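You operate a simulated robot arm through the tools that you are given. There is no shell and no other tool.

Carry out the task below with a simulated robot arm. There is one attempt and no reset: what you move stays moved.

JOB
Pack the green crate on the top of the picking table. At the end: the stopper from the top of the picking table is in the green crate; the brown tag is in the green crate; whatever was shut is shut again. Leave all else as you found it, and nothing knocked over (what rides in a drawer may roll over).

It is judged by the outcome, as a careful person would: the job done as asked, and still so three seconds after it is handed in. It fails if anything else is knocked over, pushed out of place, dropped, spilled or broken. A push-on lid holds only when it is set on centred and level and pressed home; a screw cap is set on level and turned clockwise until tight.

ROBOT AND FRAMES
A 7-joint arm with a two-finger parallel gripper, fixed in place. Base frame: the origin is on the floor under the middle of its stand, x ahead of it, y to its left, z up. Units: mm, degrees, N and s.
It reaches about 1247 mm from its shoulder. Its first joint turns from -132.0 to 132.0 degrees. Payload 3.91 kg.
The TCP is the grasp point between the finger pads, 30 mm short of the fingertips. In the tool frame z runs along the fingers and y along their closing line. Largest opening 110 mm; finger width 20, thickness 10; the body of the gripper, 48 by 112 mm, starts 55 mm behind the TCP.
Orientation is told as [roll, pitch, yaw] about the base's x, y, z axes, in that order, counted from this pose: with the fingers straight down and closing along the base's y, the tool's x points along the base's -x, its y along +y and its z along -z.

CONTROLS
- The arm moves only by the tool move_arm. Its argument "moves" is a list of rows, each a list of 7 numbers: the turn, a rotation vector about the tool's x, y, z in units of 4 degrees (1.0 is 4 degrees), then the shift along the tool's x, y, z in units of 40 mm (1.0 is 40 mm), then the finger opening in mm, from 0 to 110. In form: [[wx, wy, wz, dx, dy, dz, jaw], ...]. A call has 1 to 20 rows; each row shifts and turns the commanded pose from where the row before left it, along the tool's axes as they then stand. A call with a number of a shift or a turn outside -1 to 1 is refused whole. Rows are played at 5 a second. More than 50 mm and 8.6 degrees between two rows, or a gripper value outside its range, and nothing of the call is played. A pose out of reach is approached as far as the arm can. The call stops where the force on the tool passes 40 N (or 10 N more than at its start, if that is more) or the arm is blocked; 0.2 s more then pass. The fingers move at their own pace (about 108 mm/s each) and stop on an object; they squeeze with about 32 N. The grip force told is the motor's: it shows also when the fingers shut on nothing. Time passes only in rows, and 0.2 s behind the last, so rows that do not move let the fingers close. It gives the time, the measured TCP pose, the force on the tool (base axes), the opening and the grip force at its end, in the units of the frame above (readings bear some noise), with the torque about the TCP (base axes, N m) and any sound that the robot's microphone picked up, and new pictures: "views" is both (left out), scene, wrist or none.
- Cameras (640 x 400 px; columns grow to the right, rows downward): "scene" is fixed at [220, -650.2, 1495.9]; the picture's right is [1.00, -0.01, 0.00], its down [-0.00, -0.32, -0.95] and it looks along [0.01, 0.95, -0.32] (base axes); focal length 319 px, centre (320, 200). "wrist" rides on the gripper at [72, 17, -103] in the tool frame; the picture's right is [-0.23, 0.97, 0.00], its down [-0.76, -0.18, -0.62] and it looks along [-0.61, -0.14, 0.78] (tool axes); focal length 222 px, centre (320, 200). There is no depth. A picture from a camera that has moved, and an enlarged one, comes with that camera's place and axes in the base frame and with its lens.
- zoom(camera, box): a new picture of the part [left, top, right, bottom] of that camera's present view, enlarged. The clock stands still meanwhile.
- sign_off(): hands the job in; it is judged then, once.

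Nothing tells you positions but the pictures and the camera data. Unless the task says otherwise, let go and move clear before handing in.

The tools are called as name(argument=value, ...) on one line, values as JSON. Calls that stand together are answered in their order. move_arm: Moves the arm, as the interface text tells. Its arguments: {"type":"object","properties":{"moves":{"type":"array","items":{"type":"array","items":{"type":"number"}}},"views":{"type":"string","enum":["both","scene","wrist","none"]}},"required":["moves"]} The other tools are called the same way: zoom (camera, box) takes an enlarged picture of a part of a camera's view; sign_off () hands the job in.

At the start:

```text
t: 0.0
eef_pos: [196.0, 572.9, 1178.9]
orientation: [-0.1, -0.1, -0.1]
ft_force: [0.4, 0.6, 0.1]
torque: [0.0, -0.05, 0.01]
gripper_width: 109.8
grip_force: 0.1
```

scene: 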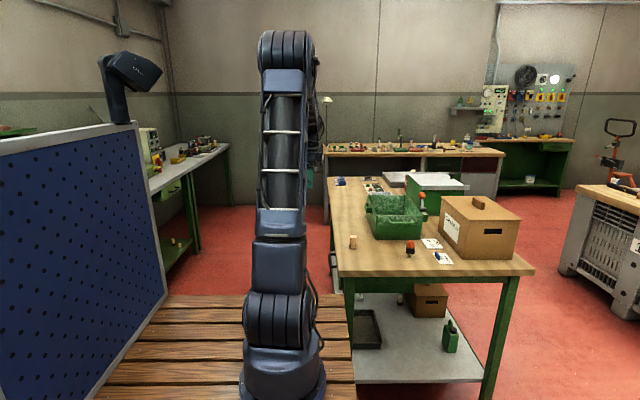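
wrist: 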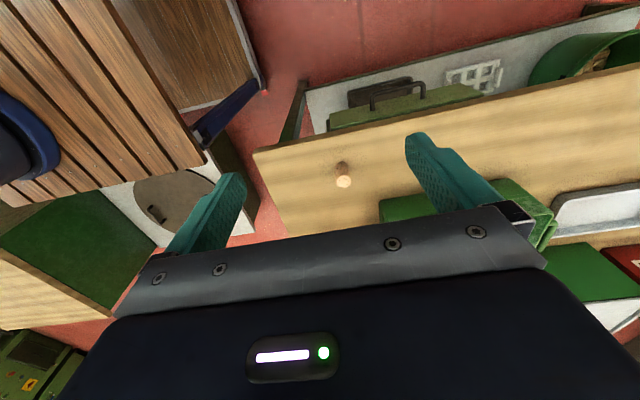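

I see a picking table to the right of the arm with a green crate, a cork-like object, an orange-topped item, cards and a cardboard box. I'll zoom in to identify things before moving.

zoom(camera="scene", box=[320, 160, 540, 290])

zoom(camera="scene", box=[320, 270, 540, 400])

zoom(camera="wrist", box=[240, 0, 640, 250])

zoom(camera="scene", box=[320, 165, 430, 230])

zoom(camera="scene", box=[390, 165, 530, 275])

```text
2.91 times, centred on (430, 225) of scene
camera zoom: at [220.0, -650.2, 1495.9], right [1.0, -0.01, 0.0], down [0.0, -0.32, -0.95], along [0.01, 0.95, -0.32], focal length 927 px, centre (0, 127)
```

zoom: 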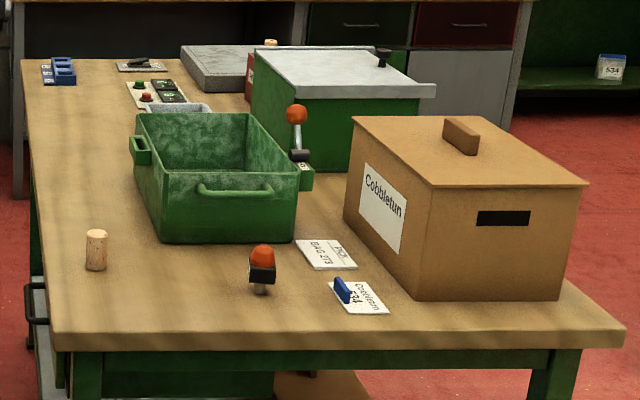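

```text
2.91 times, centred on (430, 335) of scene
camera zoom: at [220.0, -650.2, 1495.9], right [1.0, -0.01, 0.0], down [0.0, -0.32, -0.95], along [0.01, 0.95, -0.32], focal length 927 px, centre (0, -193)
```

zoom: 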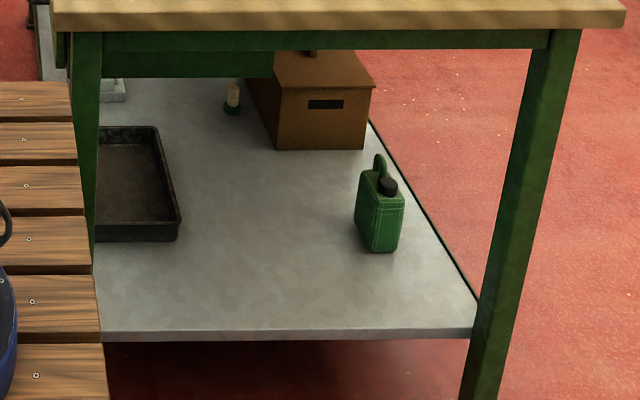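

```text
1.60 times, centred on (440, 125) of wrist
camera zoom: at [123.7, 590.7, 1283.7], right [0.23, 0.97, 0.0], down [0.76, -0.18, 0.62], along [0.61, -0.14, -0.78], focal length 355 px, centre (128, 320)
```

zoom: 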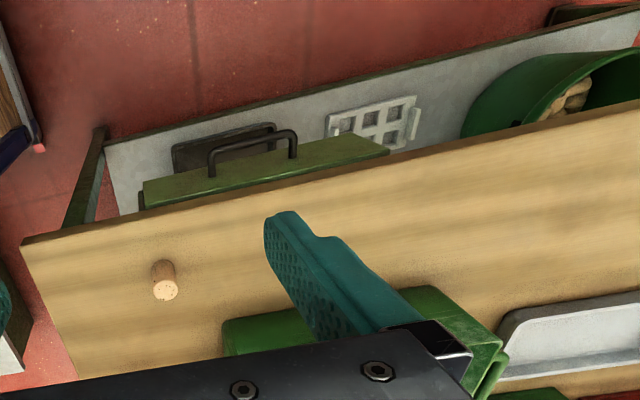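

```text
5.82 times, centred on (375, 198) of scene
camera zoom: at [220.0, -650.2, 1495.9], right [1.0, -0.01, 0.0], down [0.0, -0.32, -0.95], along [0.01, 0.95, -0.32], focal length 1855 px, centre (0, 214)
```

zoom: 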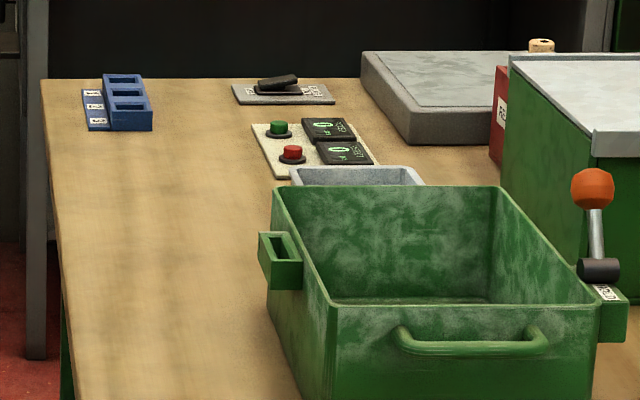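

```text
3.64 times, centred on (460, 220) of scene
camera zoom: at [220.0, -650.2, 1495.9], right [1.0, -0.01, 0.0], down [0.0, -0.32, -0.95], along [0.01, 0.95, -0.32], focal length 1159 px, centre (-189, 127)
```

zoom: 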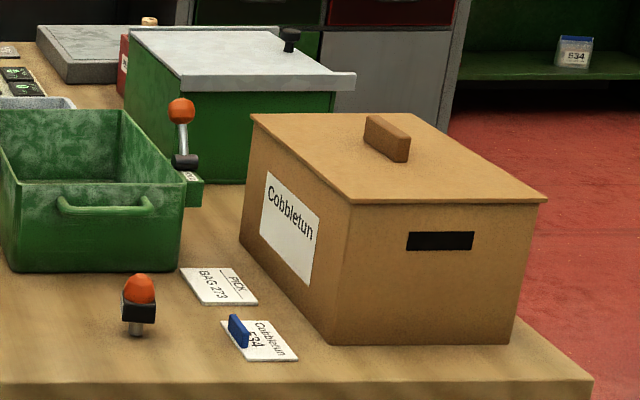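

I take the cork (likely the stopper) at about (375, 583, 845) on the table, and the open green crate at about x 486–692, y 660–900. The brown tag is not visible yet, so I'll zoom in on the details to look for it.

zoom(camera="scene", box=[395, 230, 475, 280])

zoom(camera="scene", box=[400, 160, 480, 210])

zoom(camera="scene", box=[320, 260, 420, 322])

zoom(camera="scene", box=[360, 185, 430, 245])

zoom(camera="scene", box=[0, 90, 240, 240])

zoom(camera="scene", box=[320, 100, 480, 200])

zoom(camera="scene", box=[470, 50, 640, 200])

```text
8.00 times, centred on (435, 255) of scene
camera zoom: at [220.0, -650.2, 1495.9], right [1.0, -0.01, 0.0], down [0.0, -0.32, -0.95], along [0.01, 0.95, -0.32], focal length 2550 px, centre (-600, -240)
```

zoom: 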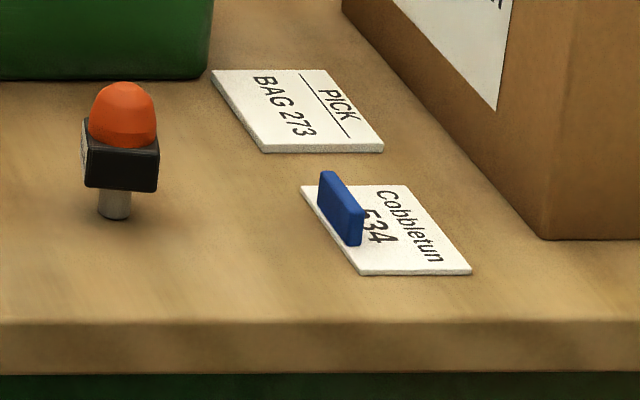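

```text
8.00 times, centred on (440, 185) of scene
camera zoom: at [220.0, -650.2, 1495.9], right [1.0, -0.01, 0.0], down [0.0, -0.32, -0.95], along [0.01, 0.95, -0.32], focal length 2550 px, centre (-640, 320)
```

zoom: 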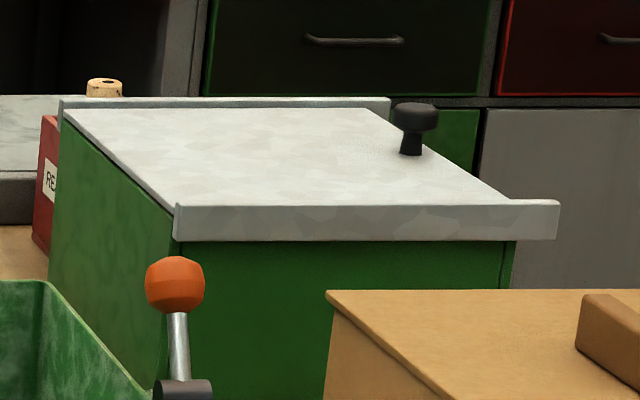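

```text
6.40 times, centred on (370, 291) of scene
camera zoom: at [220.0, -650.2, 1495.9], right [1.0, -0.01, 0.0], down [0.0, -0.32, -0.95], along [0.01, 0.95, -0.32], focal length 2040 px, centre (0, -382)
```

zoom: 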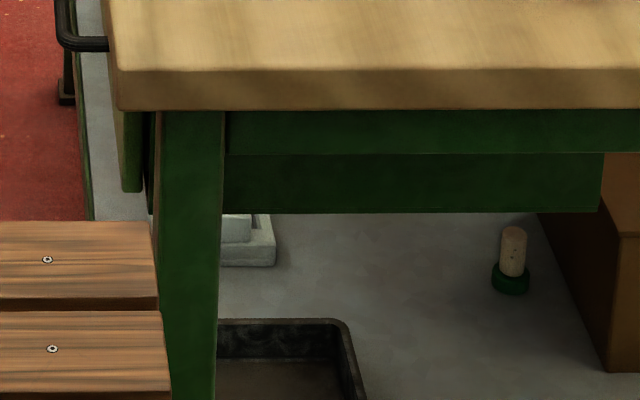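

```text
6.67 times, centred on (395, 215) of scene
camera zoom: at [220.0, -650.2, 1495.9], right [1.0, -0.01, 0.0], down [0.0, -0.32, -0.95], along [0.01, 0.95, -0.32], focal length 2125 px, centre (-180, 100)
```

zoom: 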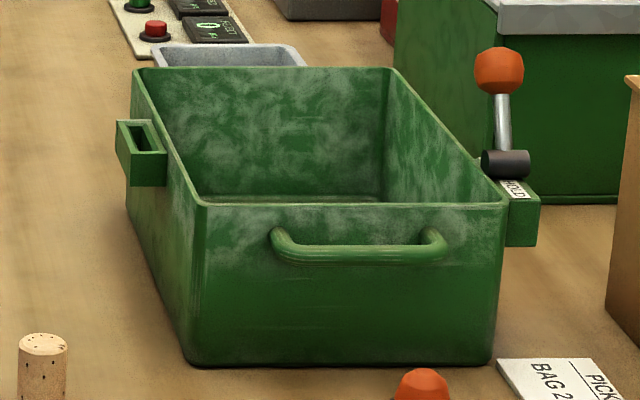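

```text
2.67 times, centred on (120, 165) of scene
camera zoom: at [220.0, -650.2, 1495.9], right [1.0, -0.01, 0.0], down [0.0, -0.32, -0.95], along [0.01, 0.95, -0.32], focal length 850 px, centre (853, 293)
```

zoom: 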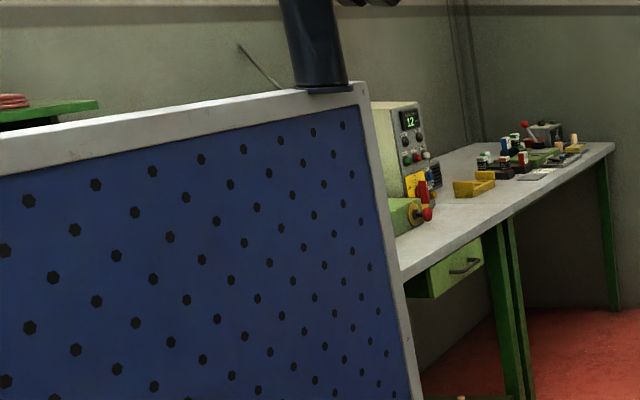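

```text
4.00 times, centred on (400, 150) of scene
camera zoom: at [220.0, -650.2, 1495.9], right [1.0, -0.01, 0.0], down [0.0, -0.32, -0.95], along [0.01, 0.95, -0.32], focal length 1275 px, centre (0, 400)
```

zoom: 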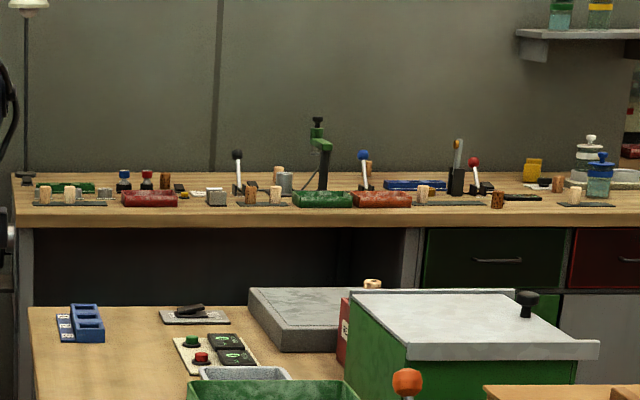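

```text
2.67 times, centred on (555, 125) of scene
camera zoom: at [220.0, -650.2, 1495.9], right [1.0, -0.01, 0.0], down [0.0, -0.32, -0.95], along [0.01, 0.95, -0.32], focal length 850 px, centre (-307, 400)
```

zoom: 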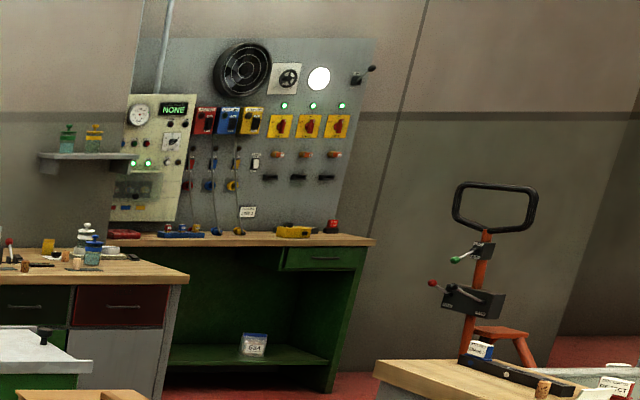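

The tag isn't in plain view; candidates are the drawer under the table's left side, the lidded cardboard box "Cobbletun", and the green box with the grey lid. I'll raise the arm and look over the table with the wrist camera.

move_arm(moves=[[0, 0, 0, 0, 0, -1, 110], [0, 0, 0, 0, 0, -1, 110], [0, 0, 0, -0.6, 0, -0.9, 110], [0, 0, 0, -1, 0, -0.4, 110], [0, 0, 0, -1, 0, 0, 110]], views="both")

```text
t: 1.2
eef_pos: [299.4, 573.4, 1313.1]
orientation: [0.0, 0.0, 0.1]
ft_force: [0.0, 0.0, -0.8]
torque: [0.02, -0.02, -0.01]
gripper_width: 109.9
grip_force: 0.1
camera wrist: at [227.1, 590.5, 1416.8], right [0.23, 0.97, 0.0], down [0.76, -0.18, 0.62], along [0.61, -0.14, -0.78], focal length 222 px, centre (320, 200)
```

scene: 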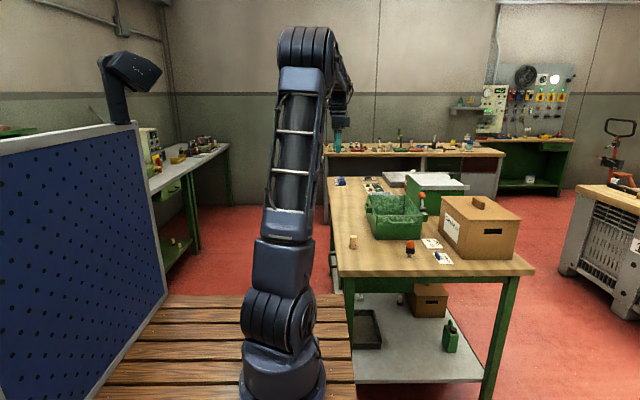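
wrist: 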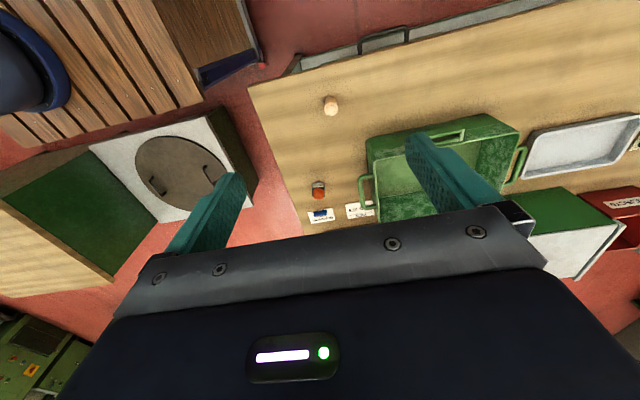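

The stopper is the cork near the table's left; the crate is open and seems empty. I'll move over the crate area to look at the cards, lidded boxes and inside the crate.

move_arm(moves=[[0, 0, 0, -1, 0.6, 0, 110], [0, 0, 0, -1, 0.6, 0, 110], [0, 0, 0, -1, 0.6, 0, 110], [0, 0, 0, -1, 0.6, 0, 110], [0, 0, 0, -1, 0.6, 0, 110]], views="wrist")

zoom(camera="wrist", box=[160, 0, 640, 260])

```text
t: 2.4
eef_pos: [498.6, 692.5, 1313.7]
orientation: [0.0, -0.1, 0.1]
ft_force: [-0.6, -0.5, 1.1]
torque: [0.03, -0.08, -0.01]
gripper_width: 109.8
grip_force: 0.1
camera wrist: at [427.0, 710.5, 1417.5], right [0.23, 0.97, 0.0], down [0.76, -0.18, 0.62], along [0.61, -0.14, -0.78], focal length 222 px, centre (320, 200)
```

wrist: 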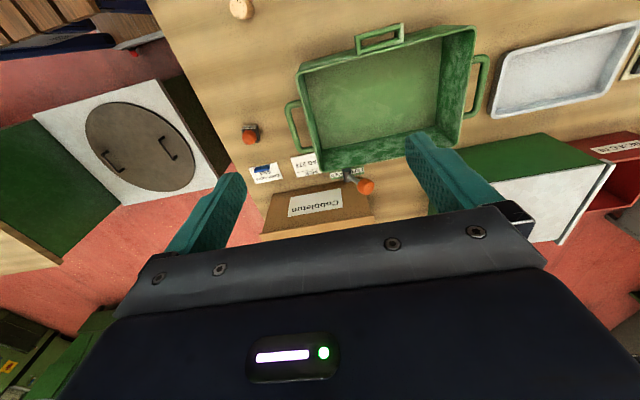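

```text
1.33 times, centred on (400, 130) of wrist
camera zoom: at [427.0, 710.5, 1417.5], right [0.23, 0.97, 0.0], down [0.76, -0.18, 0.62], along [0.61, -0.14, -0.78], focal length 296 px, centre (213, 293)
```

zoom: 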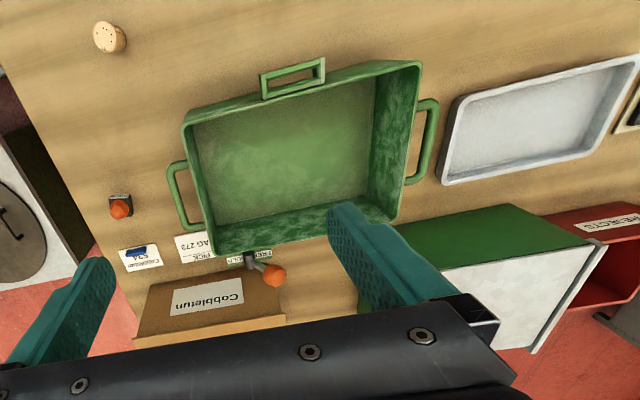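

The crate is empty, with a lever on its far lug, a white tray behind it, a red REJECTS bin and a green box with a grey lid. I'll look further along the table.

move_arm(moves=[[0, 0, 0, -0.2, 1, 0, 110], [0, 0, 0, -0.2, 1, 0, 110], [0, 0, 0, -0.2, 1, 0, 110], [0, 0, 0, -0.2, 1, 0, 110], [0, 0, 0, -0.2, 1, 0, 110]], views="both")

zoom(camera="wrist", box=[160, 0, 640, 260])

```text
t: 3.6
eef_pos: [514.2, 780.1, 1303.9]
orientation: [-0.1, -0.1, 0.0]
ft_force: [-0.2, -0.6, 0.8]
torque: [0.03, 0.01, -0.01]
gripper_width: 110.3
grip_force: 0.1
out of reach, approached as far as the arm can: row 3, 4, 5
camera wrist: at [442.4, 797.1, 1407.6], right [0.23, 0.97, 0.0], down [0.76, -0.18, 0.62], along [0.61, -0.14, -0.78], focal length 222 px, centre (320, 200)
```

scene: 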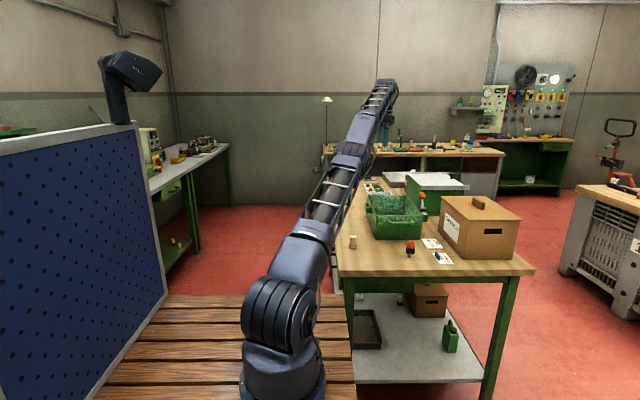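
wrist: 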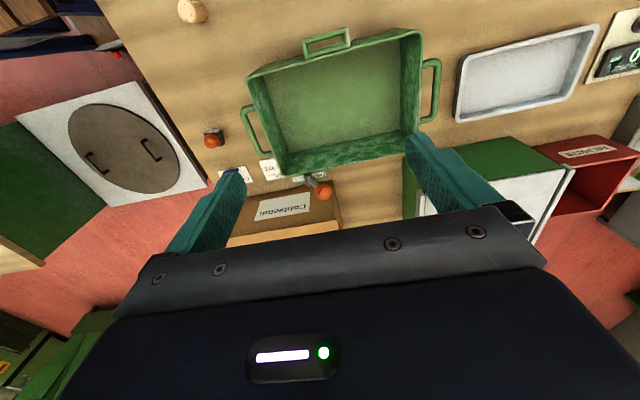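

```text
1.33 times, centred on (400, 130) of wrist
camera zoom: at [442.4, 797.1, 1407.6], right [0.23, 0.97, 0.0], down [0.76, -0.18, 0.62], along [0.61, -0.14, -0.78], focal length 296 px, centre (213, 293)
```

zoom: 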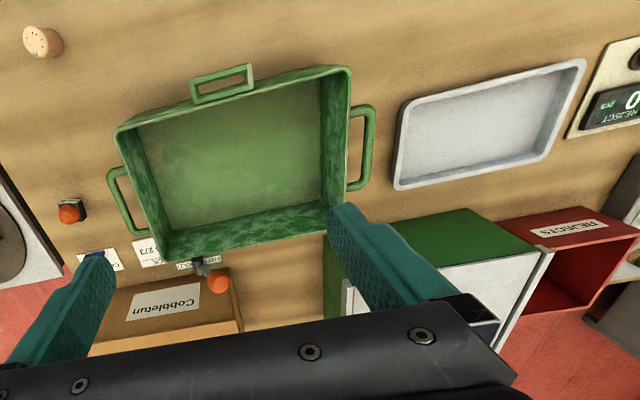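

The reach limit at this height is near (514, 780, 1304). I'll now swing back to the left of the table and tilt the wrist to view the drawer front and the lower shelf.

move_arm(moves=[[0, 0, 0, 1, -0.5, 0.3, 110], [0, 0, 0, 1, -0.5, 0.3, 110], [0, 0, 0, 1, 0, 0.5, 110], [0, 0, 0, 1, 0, 0.5, 110], [0, 0, 0, 1, 0, 0.5, 110], [0, 0, 0, 1, 0, 0.5, 110], [0, 0, 0, 1, 0, 0.5, 110]], views="wrist")

```text
t: 5.2
eef_pos: [275.4, 876.4, 1232.4]
orientation: [-0.1, 0.0, -0.1]
ft_force: [1.5, -1.1, 0.0]
torque: [0.01, 0.08, -0.01]
gripper_width: 110.3
grip_force: 0.0
out of reach, approached as far as the arm can: row 1, 2, 3, 4, 5, 6, 7
camera wrist: at [203.4, 894.5, 1336.6], right [0.23, 0.97, 0.0], down [0.76, -0.18, 0.62], along [0.61, -0.14, -0.78], focal length 222 px, centre (320, 200)
```

wrist: 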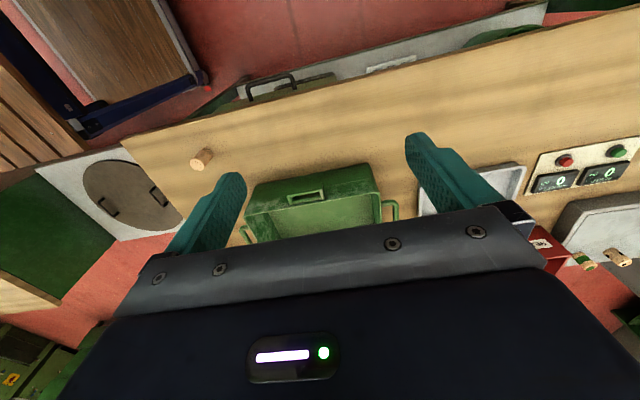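

There are also two cork-like things at the far back right of the table. I need to zoom in to know which one is "the stopper".

zoom(camera="wrist", box=[500, 120, 640, 300])

zoom(camera="wrist", box=[150, 40, 410, 200])

zoom(camera="scene", box=[395, 160, 435, 185])

zoom(camera="scene", box=[340, 225, 370, 255])

zoom(camera="scene", box=[380, 280, 420, 320])

```text
2.22 times, centred on (570, 210) of wrist
camera zoom: at [203.4, 894.5, 1336.6], right [0.23, 0.97, 0.0], down [0.76, -0.18, 0.62], along [0.61, -0.14, -0.78], focal length 494 px, centre (-236, 178)
```

zoom: 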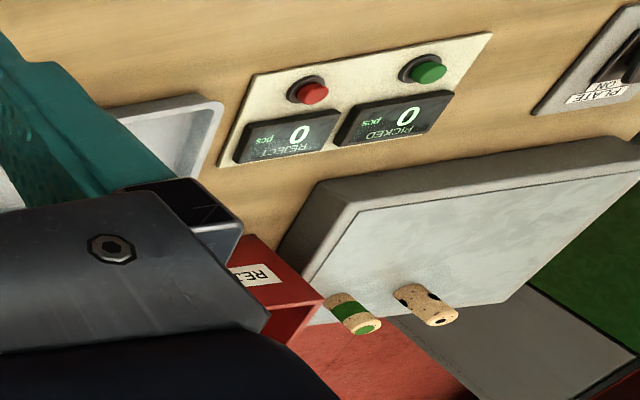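

```text
2.46 times, centred on (280, 120) of wrist
camera zoom: at [203.4, 894.5, 1336.6], right [0.23, 0.97, 0.0], down [0.76, -0.18, 0.62], along [0.61, -0.14, -0.78], focal length 547 px, centre (418, 397)
```

zoom: 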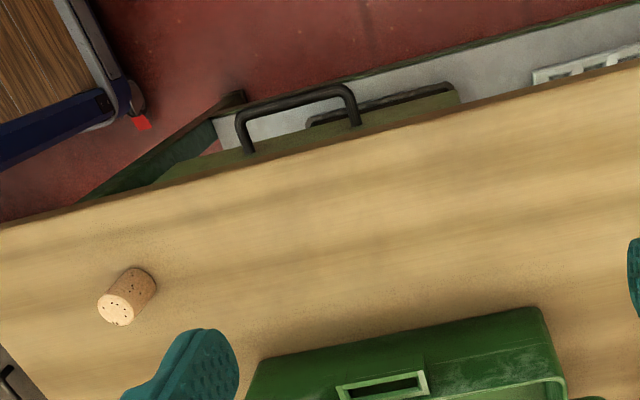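

```text
16.00 times, centred on (415, 172) of scene
camera zoom: at [220.0, -650.2, 1495.9], right [1.0, -0.01, 0.0], down [0.0, -0.32, -0.95], along [0.01, 0.95, -0.32], focal length 5100 px, centre (-1200, 640)
```

zoom: 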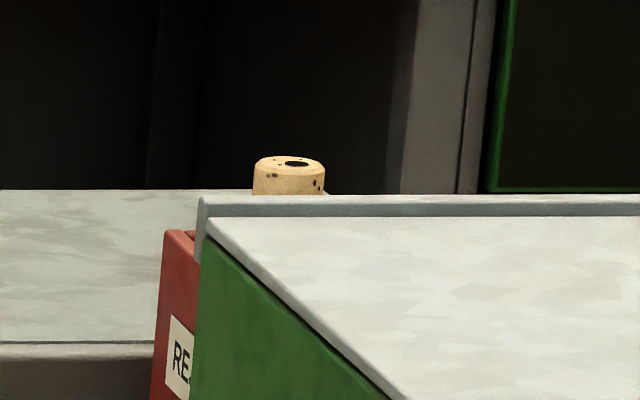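

```text
13.33 times, centred on (355, 240) of scene
camera zoom: at [220.0, -650.2, 1495.9], right [1.0, -0.01, 0.0], down [0.0, -0.32, -0.95], along [0.01, 0.95, -0.32], focal length 4250 px, centre (-147, -333)
```

zoom: 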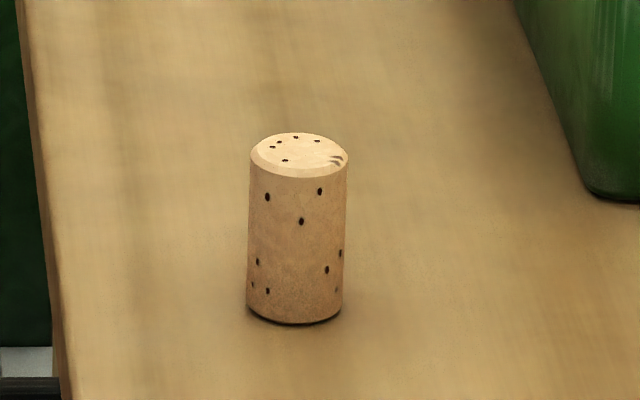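

```text
10.00 times, centred on (400, 300) of scene
camera zoom: at [220.0, -650.2, 1495.9], right [1.0, -0.01, 0.0], down [0.0, -0.32, -0.95], along [0.01, 0.95, -0.32], focal length 3188 px, centre (-480, -800)
```

zoom: 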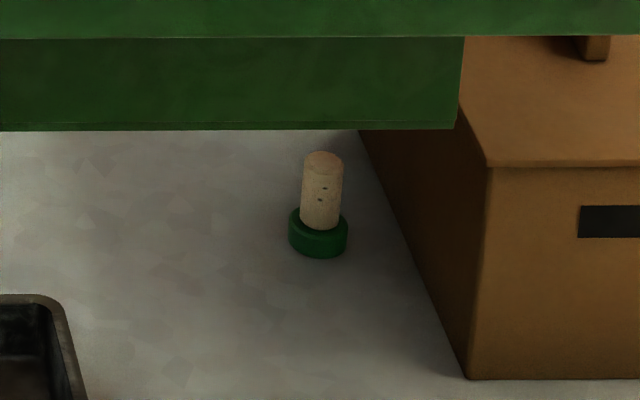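

The plain speckled cork at about (375, 583) is the stopper on the table top; two others stand on a slab far back, and one on the lower shelf. I'll settle the arm back in reach and then look at the drawer and lower shelf.

move_arm(moves=[[0, 0, 0, 0, -1, 0.6, 110], [0, 0, 0, 0, -1, 0.6, 110], [0, 0, 0, 0, -1, 0.6, 110], [0, 0, 0, 0, 0, 0, 110]], views="none")

```text
t: 6.2
eef_pos: [288.2, 881.9, 1215.3]
orientation: [-0.1, 0.0, 0.0]
ft_force: [-0.8, -0.3, -0.1]
torque: [-0.01, 0.0, 0.0]
gripper_width: 110.1
grip_force: 0.1
out of reach, approached as far as the arm can: row 1, 2, 3
```

The reading may still be settling, so I'll check with a still row.

move_arm(moves=[[0, 0, 0, 0, 0, 0, 110], [0, 0, 0, 0, 0, 0, 110]], views="none")

```text
t: 6.8
eef_pos: [287.9, 881.9, 1214.7]
orientation: [-0.1, 0.0, 0.0]
ft_force: [-0.3, 0.0, -0.6]
torque: [0.04, 0.02, 0.0]
gripper_width: 109.9
grip_force: 0.0
```

The arm is steady at (288, 882, 1215). Next I retreat left of the table and lower, tilting the camera to look under the table top.

move_arm(moves=[[0, 0, 0, 0.7, -0.57, 0.5, 110], [0, 0, 0, 0.7, -0.57, 0.5, 110], [0, 0, 0, 0.7, -0.57, 0.5, 110], [0, 0, 0, 0.7, -0.57, 0.5, 110], [0, 0, 0, 0.7, -0.57, 0.5, 110], [0, 0, 0, 0.7, -0.57, 0.5, 110], [0, 0, 0, 0.7, -0.57, 0.5, 110], [0, 0, 0, 0, -0.3, 0.5, 110]], views="both")

```text
t: 8.6
eef_pos: [100.9, 921.8, 1122.9]
orientation: [-0.1, -0.1, -0.1]
ft_force: [-0.1, -0.7, 0.4]
torque: [-0.04, 0.02, -0.01]
gripper_width: 110.0
grip_force: 0.0
out of reach, approached as far as the arm can: row 1, 2, 3, 4, 5, 6, 7, 8
camera wrist: at [29.7, 939.7, 1228.2], right [0.23, 0.97, 0.0], down [0.76, -0.18, 0.62], along [0.61, -0.14, -0.78], focal length 222 px, centre (320, 200)
```

scene: 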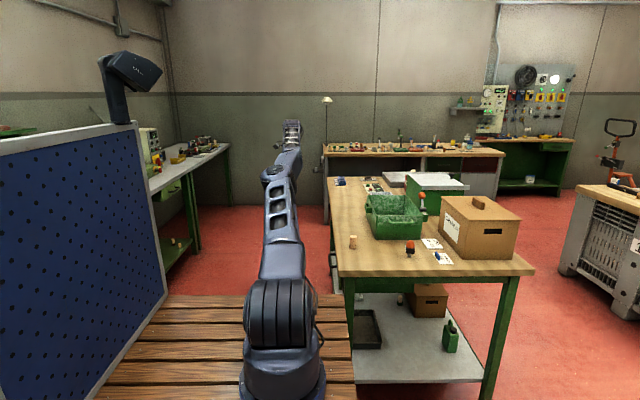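
wrist: 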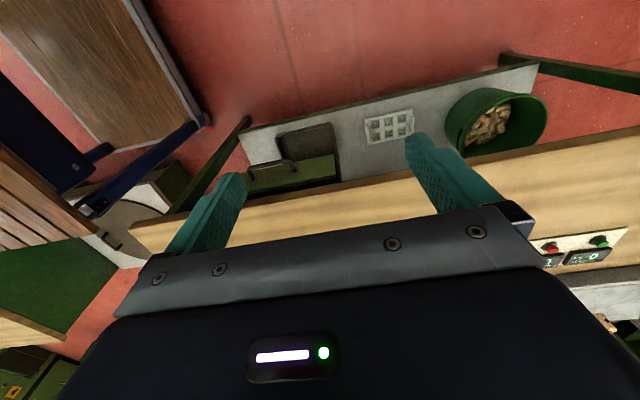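

The arm is stretched almost straight and sits at its reach limit, so inward shifts slide it sideways. I'll tilt the fingers outward to draw the wrist in and free the elbow.

move_arm(moves=[[-1, 0, 0, 0, 0, 0, 110], [-1, 0, 0, 0, 0, 0, 110], [-1, 0, 0, 0, 0, 0, 110], [-1, 0, 0, 0, 0, 0, 110], [-1, 0, 0, 0, 0, 0, 110]], views="scene")

```text
t: 9.8
eef_pos: [98.3, 990.4, 1143.9]
orientation: [19.9, 0.1, 0.0]
ft_force: [0.0, -0.1, 0.0]
torque: [0.01, -0.03, 0.05]
gripper_width: 110.0
grip_force: 0.1
out of reach, approached as far as the arm can: row 1, 2, 3, 4, 5
```

scene: 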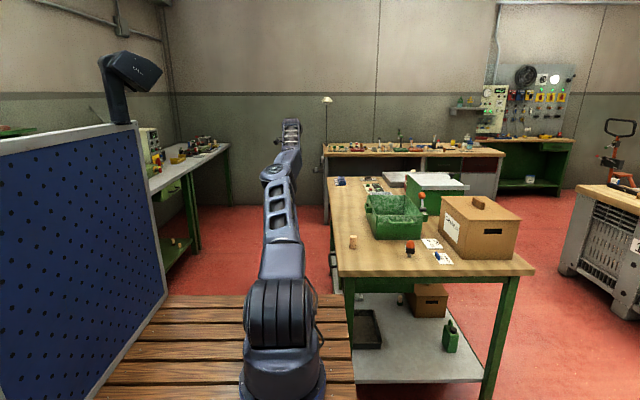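

The elbow is stuck straight even though the commanded point is well inside reach. I'll tilt the fingers the other way, toward the base, to force the elbow to bend.

move_arm(moves=[[1, 0, 0, 0, 0, 0, 110], [1, 0, 0, 0, 0, 0, 110], [1, 0, 0, 0, 0, 0, 110], [1, 0, 0, 0, 0, 0, 110], [1, 0, 0, 0, 0, 0, 110], [1, 0, 0, 0, 0, 0, 110], [1, 0, 0, 0, 0, 0, 110], [1, 0, 0, 0, 0, 0, 110], [1, 0, 0, 0, 0, 0, 110], [1, 0, 0, 0, 0, 0, 110]], views="scene")

```text
t: 12.0
eef_pos: [98.5, 892.7, 1131.9]
orientation: [-8.1, 0.0, 0.0]
ft_force: [-0.2, 0.0, 0.0]
torque: [-0.01, 0.03, 0.01]
gripper_width: 110.1
grip_force: 0.1
out of reach, approached as far as the arm can: row 1, 2, 3, 4, 5, 6, 7, 8, 9, 10
```

scene: 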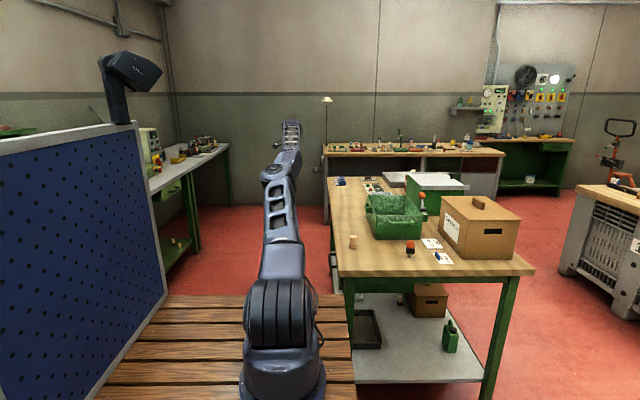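

The wrist seems to be at its limit with the elbow on the wrong side of straight. I'll bring the commanded point back out near the arm's real position so the elbow can cross over.

move_arm(moves=[[0, 0, 0, 0, 0.81, -0.7, 110], [0, 0, 0, 0, 0.81, -0.7, 110], [0, 0, 0, 0, 0.81, -0.7, 110], [0, 0, 0, 0, 0.81, -0.7, 110], [0, 0, 0, 0, 0.81, -0.7, 110], [0, 0, 0, 0, 0.81, -0.7, 110]], views="none")

```text
t: 13.4
eef_pos: [105.8, 881.3, 1176.8]
orientation: [-8.2, -0.1, 0.1]
ft_force: [-0.4, -1.0, -1.3]
torque: [-0.01, -0.01, 0.0]
gripper_width: 110.0
grip_force: 0.0
out of reach, approached as far as the arm can: row 1, 2, 3, 4, 5, 6
```

My reading is that the arm is nearly straight with its elbow bent the wrong way, so inward commands can't be followed. I'll straighten the fingers and drive the target outward then downward along the reach boundary, left of the table, so the elbow folds the proper way.

move_arm(moves=[[-1, 0, 0, 0, 1, 0, 110], [-1, 0, 0, 0, 1, 0, 110], [-1, 0, 0, 0, 1, 0, 110], [-1, 0, 0, 0, 1, 0, 110], [-1, 0, 0, 0, 1, 0, 110], [0, 0, 0, 0, 0, 0, 110]], views="scene")

```text
t: 14.8
eef_pos: [100.3, 955.5, 1162.1]
orientation: [11.9, 0.0, 0.1]
ft_force: [-0.4, 0.1, -1.1]
torque: [-0.01, 0.0, 0.01]
gripper_width: 110.0
grip_force: 0.1
out of reach, approached as far as the arm can: row 1, 2, 3, 4, 5
```

scene: 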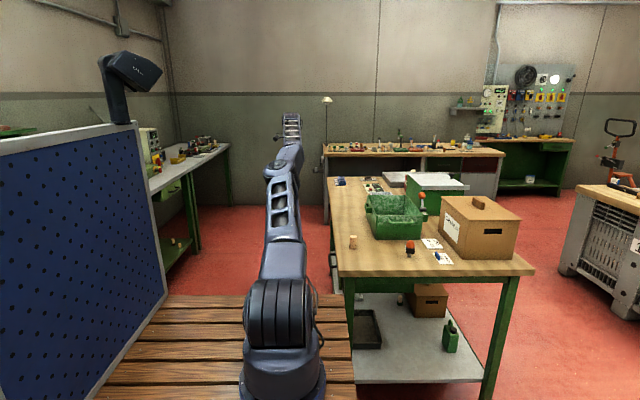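

Each out-of-reach row seems to leave the commanded pose at the reached pose. I'll look closely at the arm's shape before choosing how to unlock it.

zoom(camera="scene", box=[210, 90, 370, 400])

zoom(camera="wrist", box=[0, 0, 640, 400])

```text
1.29 times, centred on (290, 245) of scene
camera zoom: at [220.0, -650.2, 1495.9], right [1.0, -0.01, 0.0], down [0.0, -0.32, -0.95], along [0.01, 0.95, -0.32], focal length 411 px, centre (359, 142)
```

zoom: 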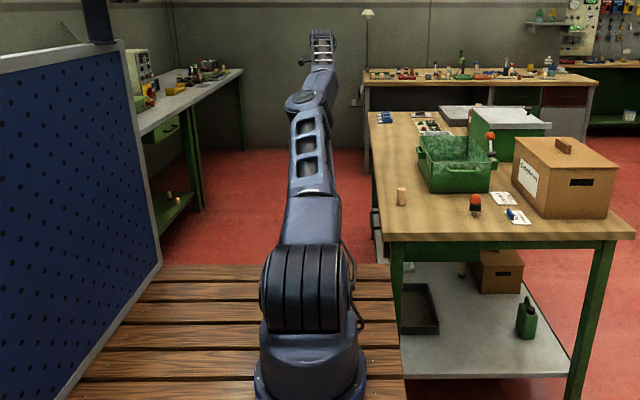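

```text
1.00 times, centred on (320, 200) of wrist (not enlarged: the box is as wide or as high as the picture)
camera zoom: at [28.3, 952.0, 1267.4], right [0.23, 0.95, 0.2], down [0.76, -0.3, 0.57], along [0.61, 0.02, -0.79], focal length 222 px, centre (320, 200)
```

zoom: 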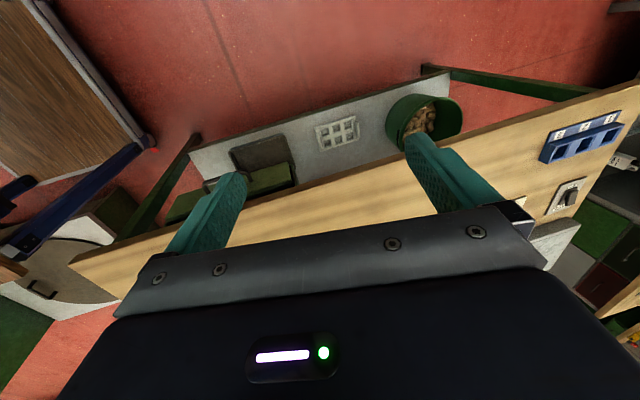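

The arm is nearly straight and the solver can't fold it by pure inward moves. I'll try a straight-down move in the free space left of the table, which should make the elbow bend.

move_arm(moves=[[0, 0, 0, 0, -0.2, 0.97, 110], [0, 0, 0, 0, -0.2, 0.97, 110], [0, 0, 0, 0, -0.2, 0.97, 110], [0, 0, 0, 0, -0.2, 0.97, 110], [0, 0, 0, 0, -0.2, 0.97, 110]], views="none")

```text
t: 16.0
eef_pos: [97.7, 995.3, 971.8]
orientation: [11.9, 0.0, 0.0]
ft_force: [-0.2, 0.4, 1.9]
torque: [-0.01, -0.03, 0.01]
gripper_width: 110.2
grip_force: 0.1
out of reach, approached as far as the arm can: row 1, 2, 3, 4, 5
```

Going down kept the elbow straight, so I'll test the opposite direction: up and slightly inward, with the fingers still tilted outward to relax the wrist.

move_arm(moves=[[-1, 0, 0, 0, 0, -1, 110], [-1, 0, 0, 0, 0, -1, 110], [-1, 0, 0, 0, -0.3, -0.95, 110], [-1, 0, 0, 0, -0.3, -0.95, 110], [-1, 0, 0, 0, -0.3, -0.95, 110]], views="none")

```text
t: 17.2
eef_pos: [91.5, 1026.4, 1171.1]
orientation: [31.8, -0.1, 0.0]
ft_force: [0.0, 0.0, -0.1]
torque: [0.0, 0.02, 0.02]
gripper_width: 110.1
grip_force: 0.1
out of reach, approached as far as the arm can: row 1, 2, 3, 4, 5
```

The sphere fit shows the arm fully straight, with the elbow axis apparently turned so it bends sideways. I'll try moving sideways (+x, safely high) with an inward component.

move_arm(moves=[[0, 0, 0, -1, 0, 0, 110], [0, 0, 0, -1, 0, 0, 110], [0, 0, 0, -1, -0.3, -0.2, 110], [0, 0, 0, -1, -0.4, -0.2, 110], [0, 0, 0, -1, -0.4, -0.3, 110]], views="scene")

```text
t: 18.4
eef_pos: [298.4, 1011.5, 1180.9]
orientation: [31.7, 0.0, 0.1]
ft_force: [-0.9, -0.1, 0.9]
torque: [-0.02, -0.08, -0.04]
gripper_width: 110.0
grip_force: 0.1
out of reach, approached as far as the arm can: row 3, 4, 5
```

scene: 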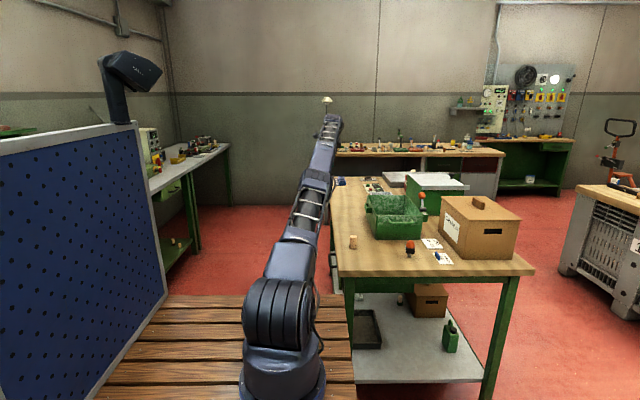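

Sideways moves follow but radial ones don't. I'll zoom in on the arm to see how the elbow axis lies.

zoom(camera="scene", box=[230, 100, 370, 260])

zoom(camera="scene", box=[230, 240, 340, 400])

```text
2.50 times, centred on (300, 180) of scene
camera zoom: at [220.0, -650.2, 1495.9], right [1.0, -0.01, 0.0], down [0.0, -0.32, -0.95], along [0.01, 0.95, -0.32], focal length 797 px, centre (370, 250)
```

zoom: 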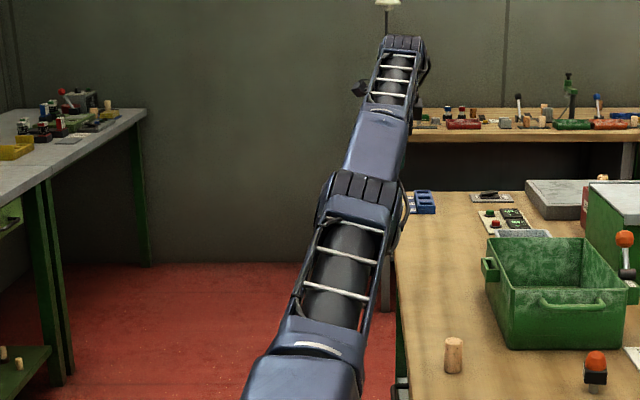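

```text
2.50 times, centred on (285, 320) of scene
camera zoom: at [220.0, -650.2, 1495.9], right [1.0, -0.01, 0.0], down [0.0, -0.32, -0.95], along [0.01, 0.95, -0.32], focal length 797 px, centre (408, -100)
```

zoom: 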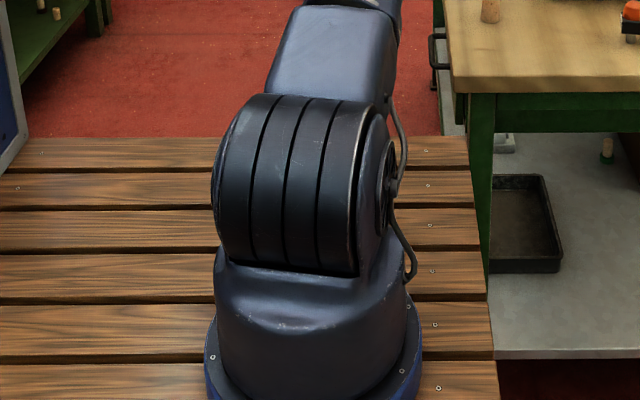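

The elbow axis now lies horizontal with its bending side down, so a downward move should fold it. I'll go down with a little inward motion, staying well above the table.

move_arm(moves=[[0, 0, 0, 0, -0.52, 0.85, 110], [0, 0, 0, 0, -0.6, 0.7, 110], [0, 0, 0, 0, -0.67, 0.6, 110], [0, 0, 0, 0, -0.8, 0.3, 110]], views="scene")

```text
t: 19.4
eef_pos: [309.3, 1039.8, 1058.7]
orientation: [31.7, 0.0, -0.1]
ft_force: [0.8, 0.4, 0.6]
torque: [-0.03, 0.0, 0.0]
gripper_width: 110.0
grip_force: 0.1
out of reach, approached as far as the arm can: row 1, 2, 3, 4
```

scene: 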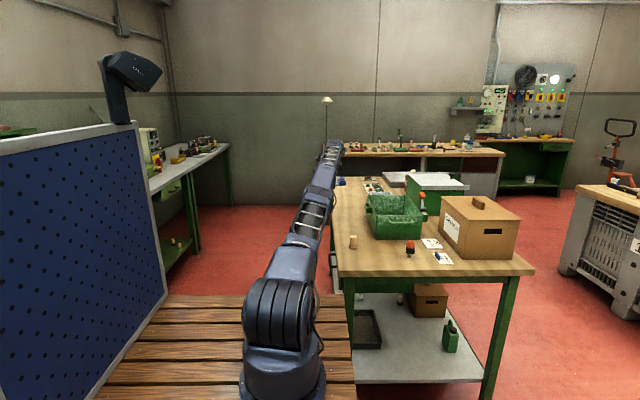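

Still straight. I'll check how the arm is rolled now.

zoom(camera="scene", box=[240, 120, 370, 270])

zoom(camera="wrist", box=[0, 0, 640, 400])

```text
2.67 times, centred on (305, 195) of scene
camera zoom: at [220.0, -650.2, 1495.9], right [1.0, -0.01, 0.0], down [0.0, -0.32, -0.95], along [0.01, 0.95, -0.32], focal length 850 px, centre (360, 213)
```

zoom: 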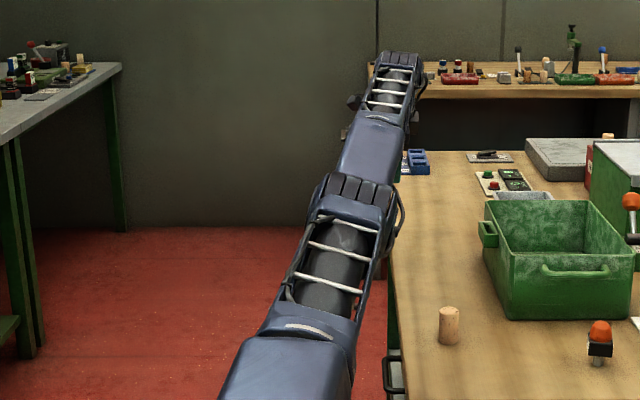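

```text
1.00 times, centred on (320, 200) of wrist (not enlarged: the box is as wide or as high as the picture)
camera zoom: at [237.3, 999.6, 1156.5], right [0.23, 0.83, 0.51], down [0.76, -0.48, 0.44], along [0.61, 0.29, -0.74], focal length 222 px, centre (320, 200)
```

zoom: 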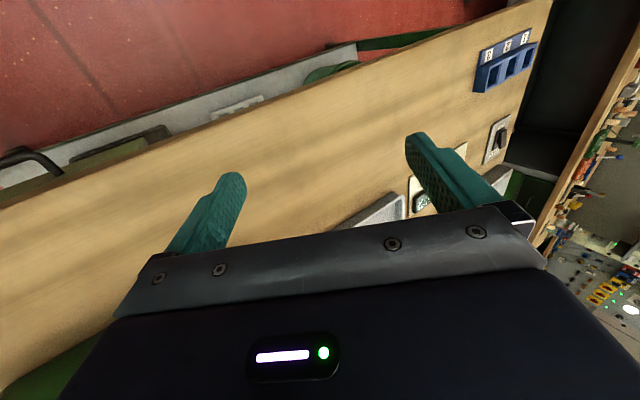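

The elbow now lies the right way up; each downward step should bend it slightly. I'll follow the boundary down a bit more along the empty left strip of the table, then test an inward pull.

move_arm(moves=[[0, 0, 0, 0, -0.38, 0.91, 110], [0, 0, 0, 0, -0.42, 0.89, 110], [0, 0, 0, 0, -0.9, 0.3, 110], [0, 0, 0, 0, -0.9, -0.2, 110]], views="scene")

```text
t: 20.4
eef_pos: [318.2, 1052.4, 942.6]
orientation: [31.9, 0.0, 0.0]
ft_force: [-0.1, -0.5, 0.3]
torque: [0.02, -0.04, 0.02]
gripper_width: 110.0
grip_force: 0.0
out of reach, approached as far as the arm can: row 3, 4
```

scene: 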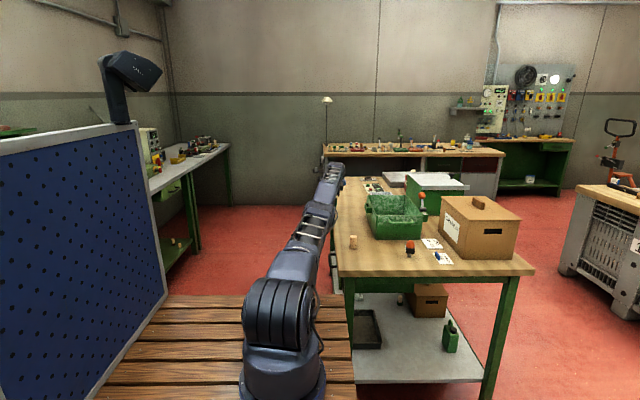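

Position tracks except radially. Tilting the fingers back down while holding the wrist point should bend the elbow the right way, so I'll do that with a slight inward drift, then pull inward.

move_arm(moves=[[1, 0, 0, 0, -0.38, 0, 110], [1, 0, 0, 0, -0.39, 0, 110], [1, 0, 0, 0, -0.4, 0, 110], [1, 0, 0, 0, -0.41, 0, 110], [1, 0, 0, 0, -0.42, 0, 110], [1, 0, 0, 0, -0.44, 0, 110], [1, 0, 0, 0, -0.46, 0, 110], [1, 0, 0, 0, -0.48, 0, 110]], views="scene")

```text
t: 22.2
eef_pos: [322.9, 943.1, 904.7]
orientation: [-0.3, -0.1, 0.0]
ft_force: [-0.3, -0.7, 0.4]
torque: [0.04, -0.04, 0.0]
gripper_width: 110.1
grip_force: 0.1
out of reach, approached as far as the arm can: row 3, 5, 6, 7, 8
```

scene: 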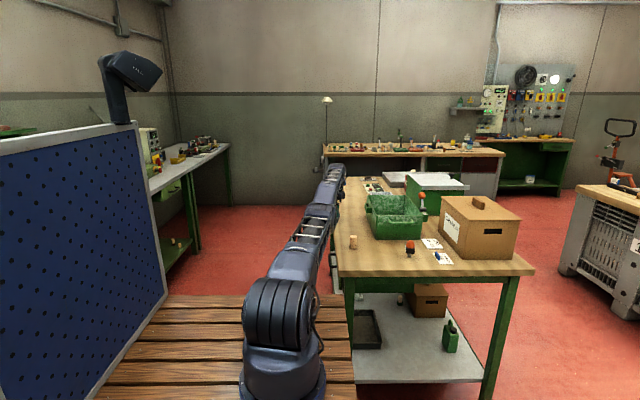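

I'll keep tilting the fingers toward the base a bit (rising off the table), with a stronger inward pull, to see whether the elbow folds.

move_arm(moves=[[1, 0, 0, 0, -0.6, 0, 110], [1, 0, 0, 0, -0.7, 0, 110], [1, 0, 0, 0, -0.8, 0, 110], [1, 0, 0, 0, -0.9, 0, 110], [0, 0, 0, 0, -1, 0, 110]], views="none")

```text
t: 23.4
eef_pos: [339.1, 881.4, 934.3]
orientation: [-16.2, 0.0, 0.0]
ft_force: [-0.3, 0.4, 0.1]
torque: [-0.01, 0.0, 0.02]
gripper_width: 109.9
grip_force: 0.0
out of reach, approached as far as the arm can: row 1, 2, 3, 4, 5
```

I had been pulling along -y only, which lets the arm slide sideways. I'll now pull purely along the arm's own line for several rows.

move_arm(moves=[[0, 0, 0, 0.18, -0.91, 0.35, 110], [0, 0, 0, 0.18, -0.91, 0.35, 110], [0, 0, 0, 0.18, -0.91, 0.35, 110], [0, 0, 0, 0.18, -0.91, 0.35, 110], [0, 0, 0, 0.18, -0.91, 0.35, 110], [0, 0, 0, 0.18, -0.91, 0.35, 110]], views="none")

```text
t: 24.8
eef_pos: [338.8, 882.2, 931.8]
orientation: [-16.2, 0.0, 0.0]
ft_force: [0.2, -0.4, -0.6]
torque: [0.03, 0.0, -0.01]
gripper_width: 110.2
grip_force: 0.1
out of reach, approached as far as the arm can: row 1, 2, 3, 4, 5, 6
```

There was no radial motion at all, so I think the elbow is pressed past straight the wrong way. I'll first tilt the fingers up with a slight outward pull to bring it to dead straight, then tilt down together with an inward pull so it starts folding the right way.

move_arm(moves=[[-1, 0, 0, -0.03, 0.61, 0, 110], [-1, 0, 0, -0.03, 0.61, 0, 110], [-1, 0, 0, -0.03, 0.61, 0, 110], [-1, 0, 0, -0.03, 0.61, 0, 110], [-1, 0, 0, -0.03, 0.61, 0, 110], [-1, 0, 0, -0.03, 0.61, 0, 110], [-1, 0, 0, -0.03, 0.61, 0, 110], [-1, 0, 0, -0.03, 0.61, 0, 110], [0, 0, 0, -0.05, 0.5, 0, 110], [1, 0, 0, 0.11, -0.95, -0.03, 110], [1, 0, 0, 0.11, -0.95, -0.03, 110], [1, 0, 0, 0.11, -0.95, 0, 110], [1, 0, 0, 0.11, -0.95, 0, 110], [1, 0, 0, 0.11, -0.95, 0, 110]], views="scene")

```text
t: 27.8
eef_pos: [333.2, 926.5, 906.8]
orientation: [-4.2, 0.0, 0.0]
ft_force: [0.0, -0.5, 0.2]
torque: [0.0, -0.02, -0.03]
gripper_width: 109.8
grip_force: 0.0
out of reach, approached as far as the arm can: row 1, 2, 3, 4, 5, 6, 7, 8, 9, 10, 11, 12, 13, 14
```

scene: 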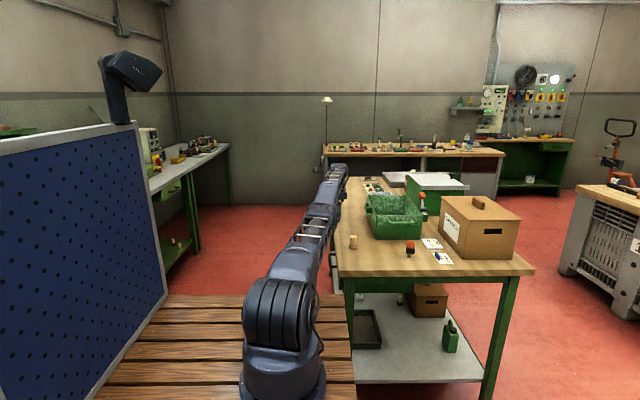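

Still stuck on the same sphere. I'll zoom in to measure the elbow's actual position against the shoulder–wrist line.

zoom(camera="scene", box=[280, 150, 370, 240])

zoom(camera="scene", box=[230, 220, 350, 400])

```text
4.44 times, centred on (325, 195) of scene
camera zoom: at [220.0, -650.2, 1495.9], right [1.0, -0.01, 0.0], down [0.0, -0.32, -0.95], along [0.01, 0.95, -0.32], focal length 1417 px, centre (298, 222)
```

zoom: 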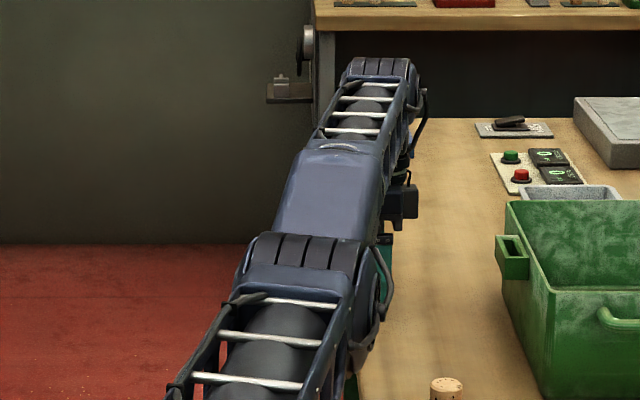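

```text
2.22 times, centred on (290, 310) of scene
camera zoom: at [220.0, -650.2, 1495.9], right [1.0, -0.01, 0.0], down [0.0, -0.32, -0.95], along [0.01, 0.95, -0.32], focal length 708 px, centre (387, -44)
```

zoom: 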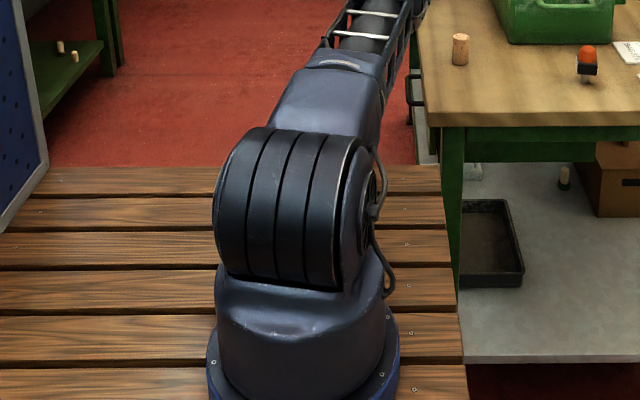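

The arm is truly straight, ladder side up. I'll test the one combination not yet tried in this roll: tilting the fingers outward while pulling inward a little.

move_arm(moves=[[-1, 0, 0, 0.05, -0.1, -0.2, 110], [-1, 0, 0, 0.05, -0.1, -0.2, 110], [-1, 0, 0, 0.05, -0.1, -0.2, 110], [-1, 0, 0, 0.05, -0.1, -0.2, 110]], views="none")

```text
t: 28.8
eef_pos: [338.5, 979.2, 944.1]
orientation: [11.8, 0.0, 0.0]
ft_force: [0.0, -0.5, 0.8]
torque: [0.02, 0.02, -0.02]
gripper_width: 109.9
grip_force: 0.1
out of reach, approached as far as the arm can: row 1, 2, 3, 4
```

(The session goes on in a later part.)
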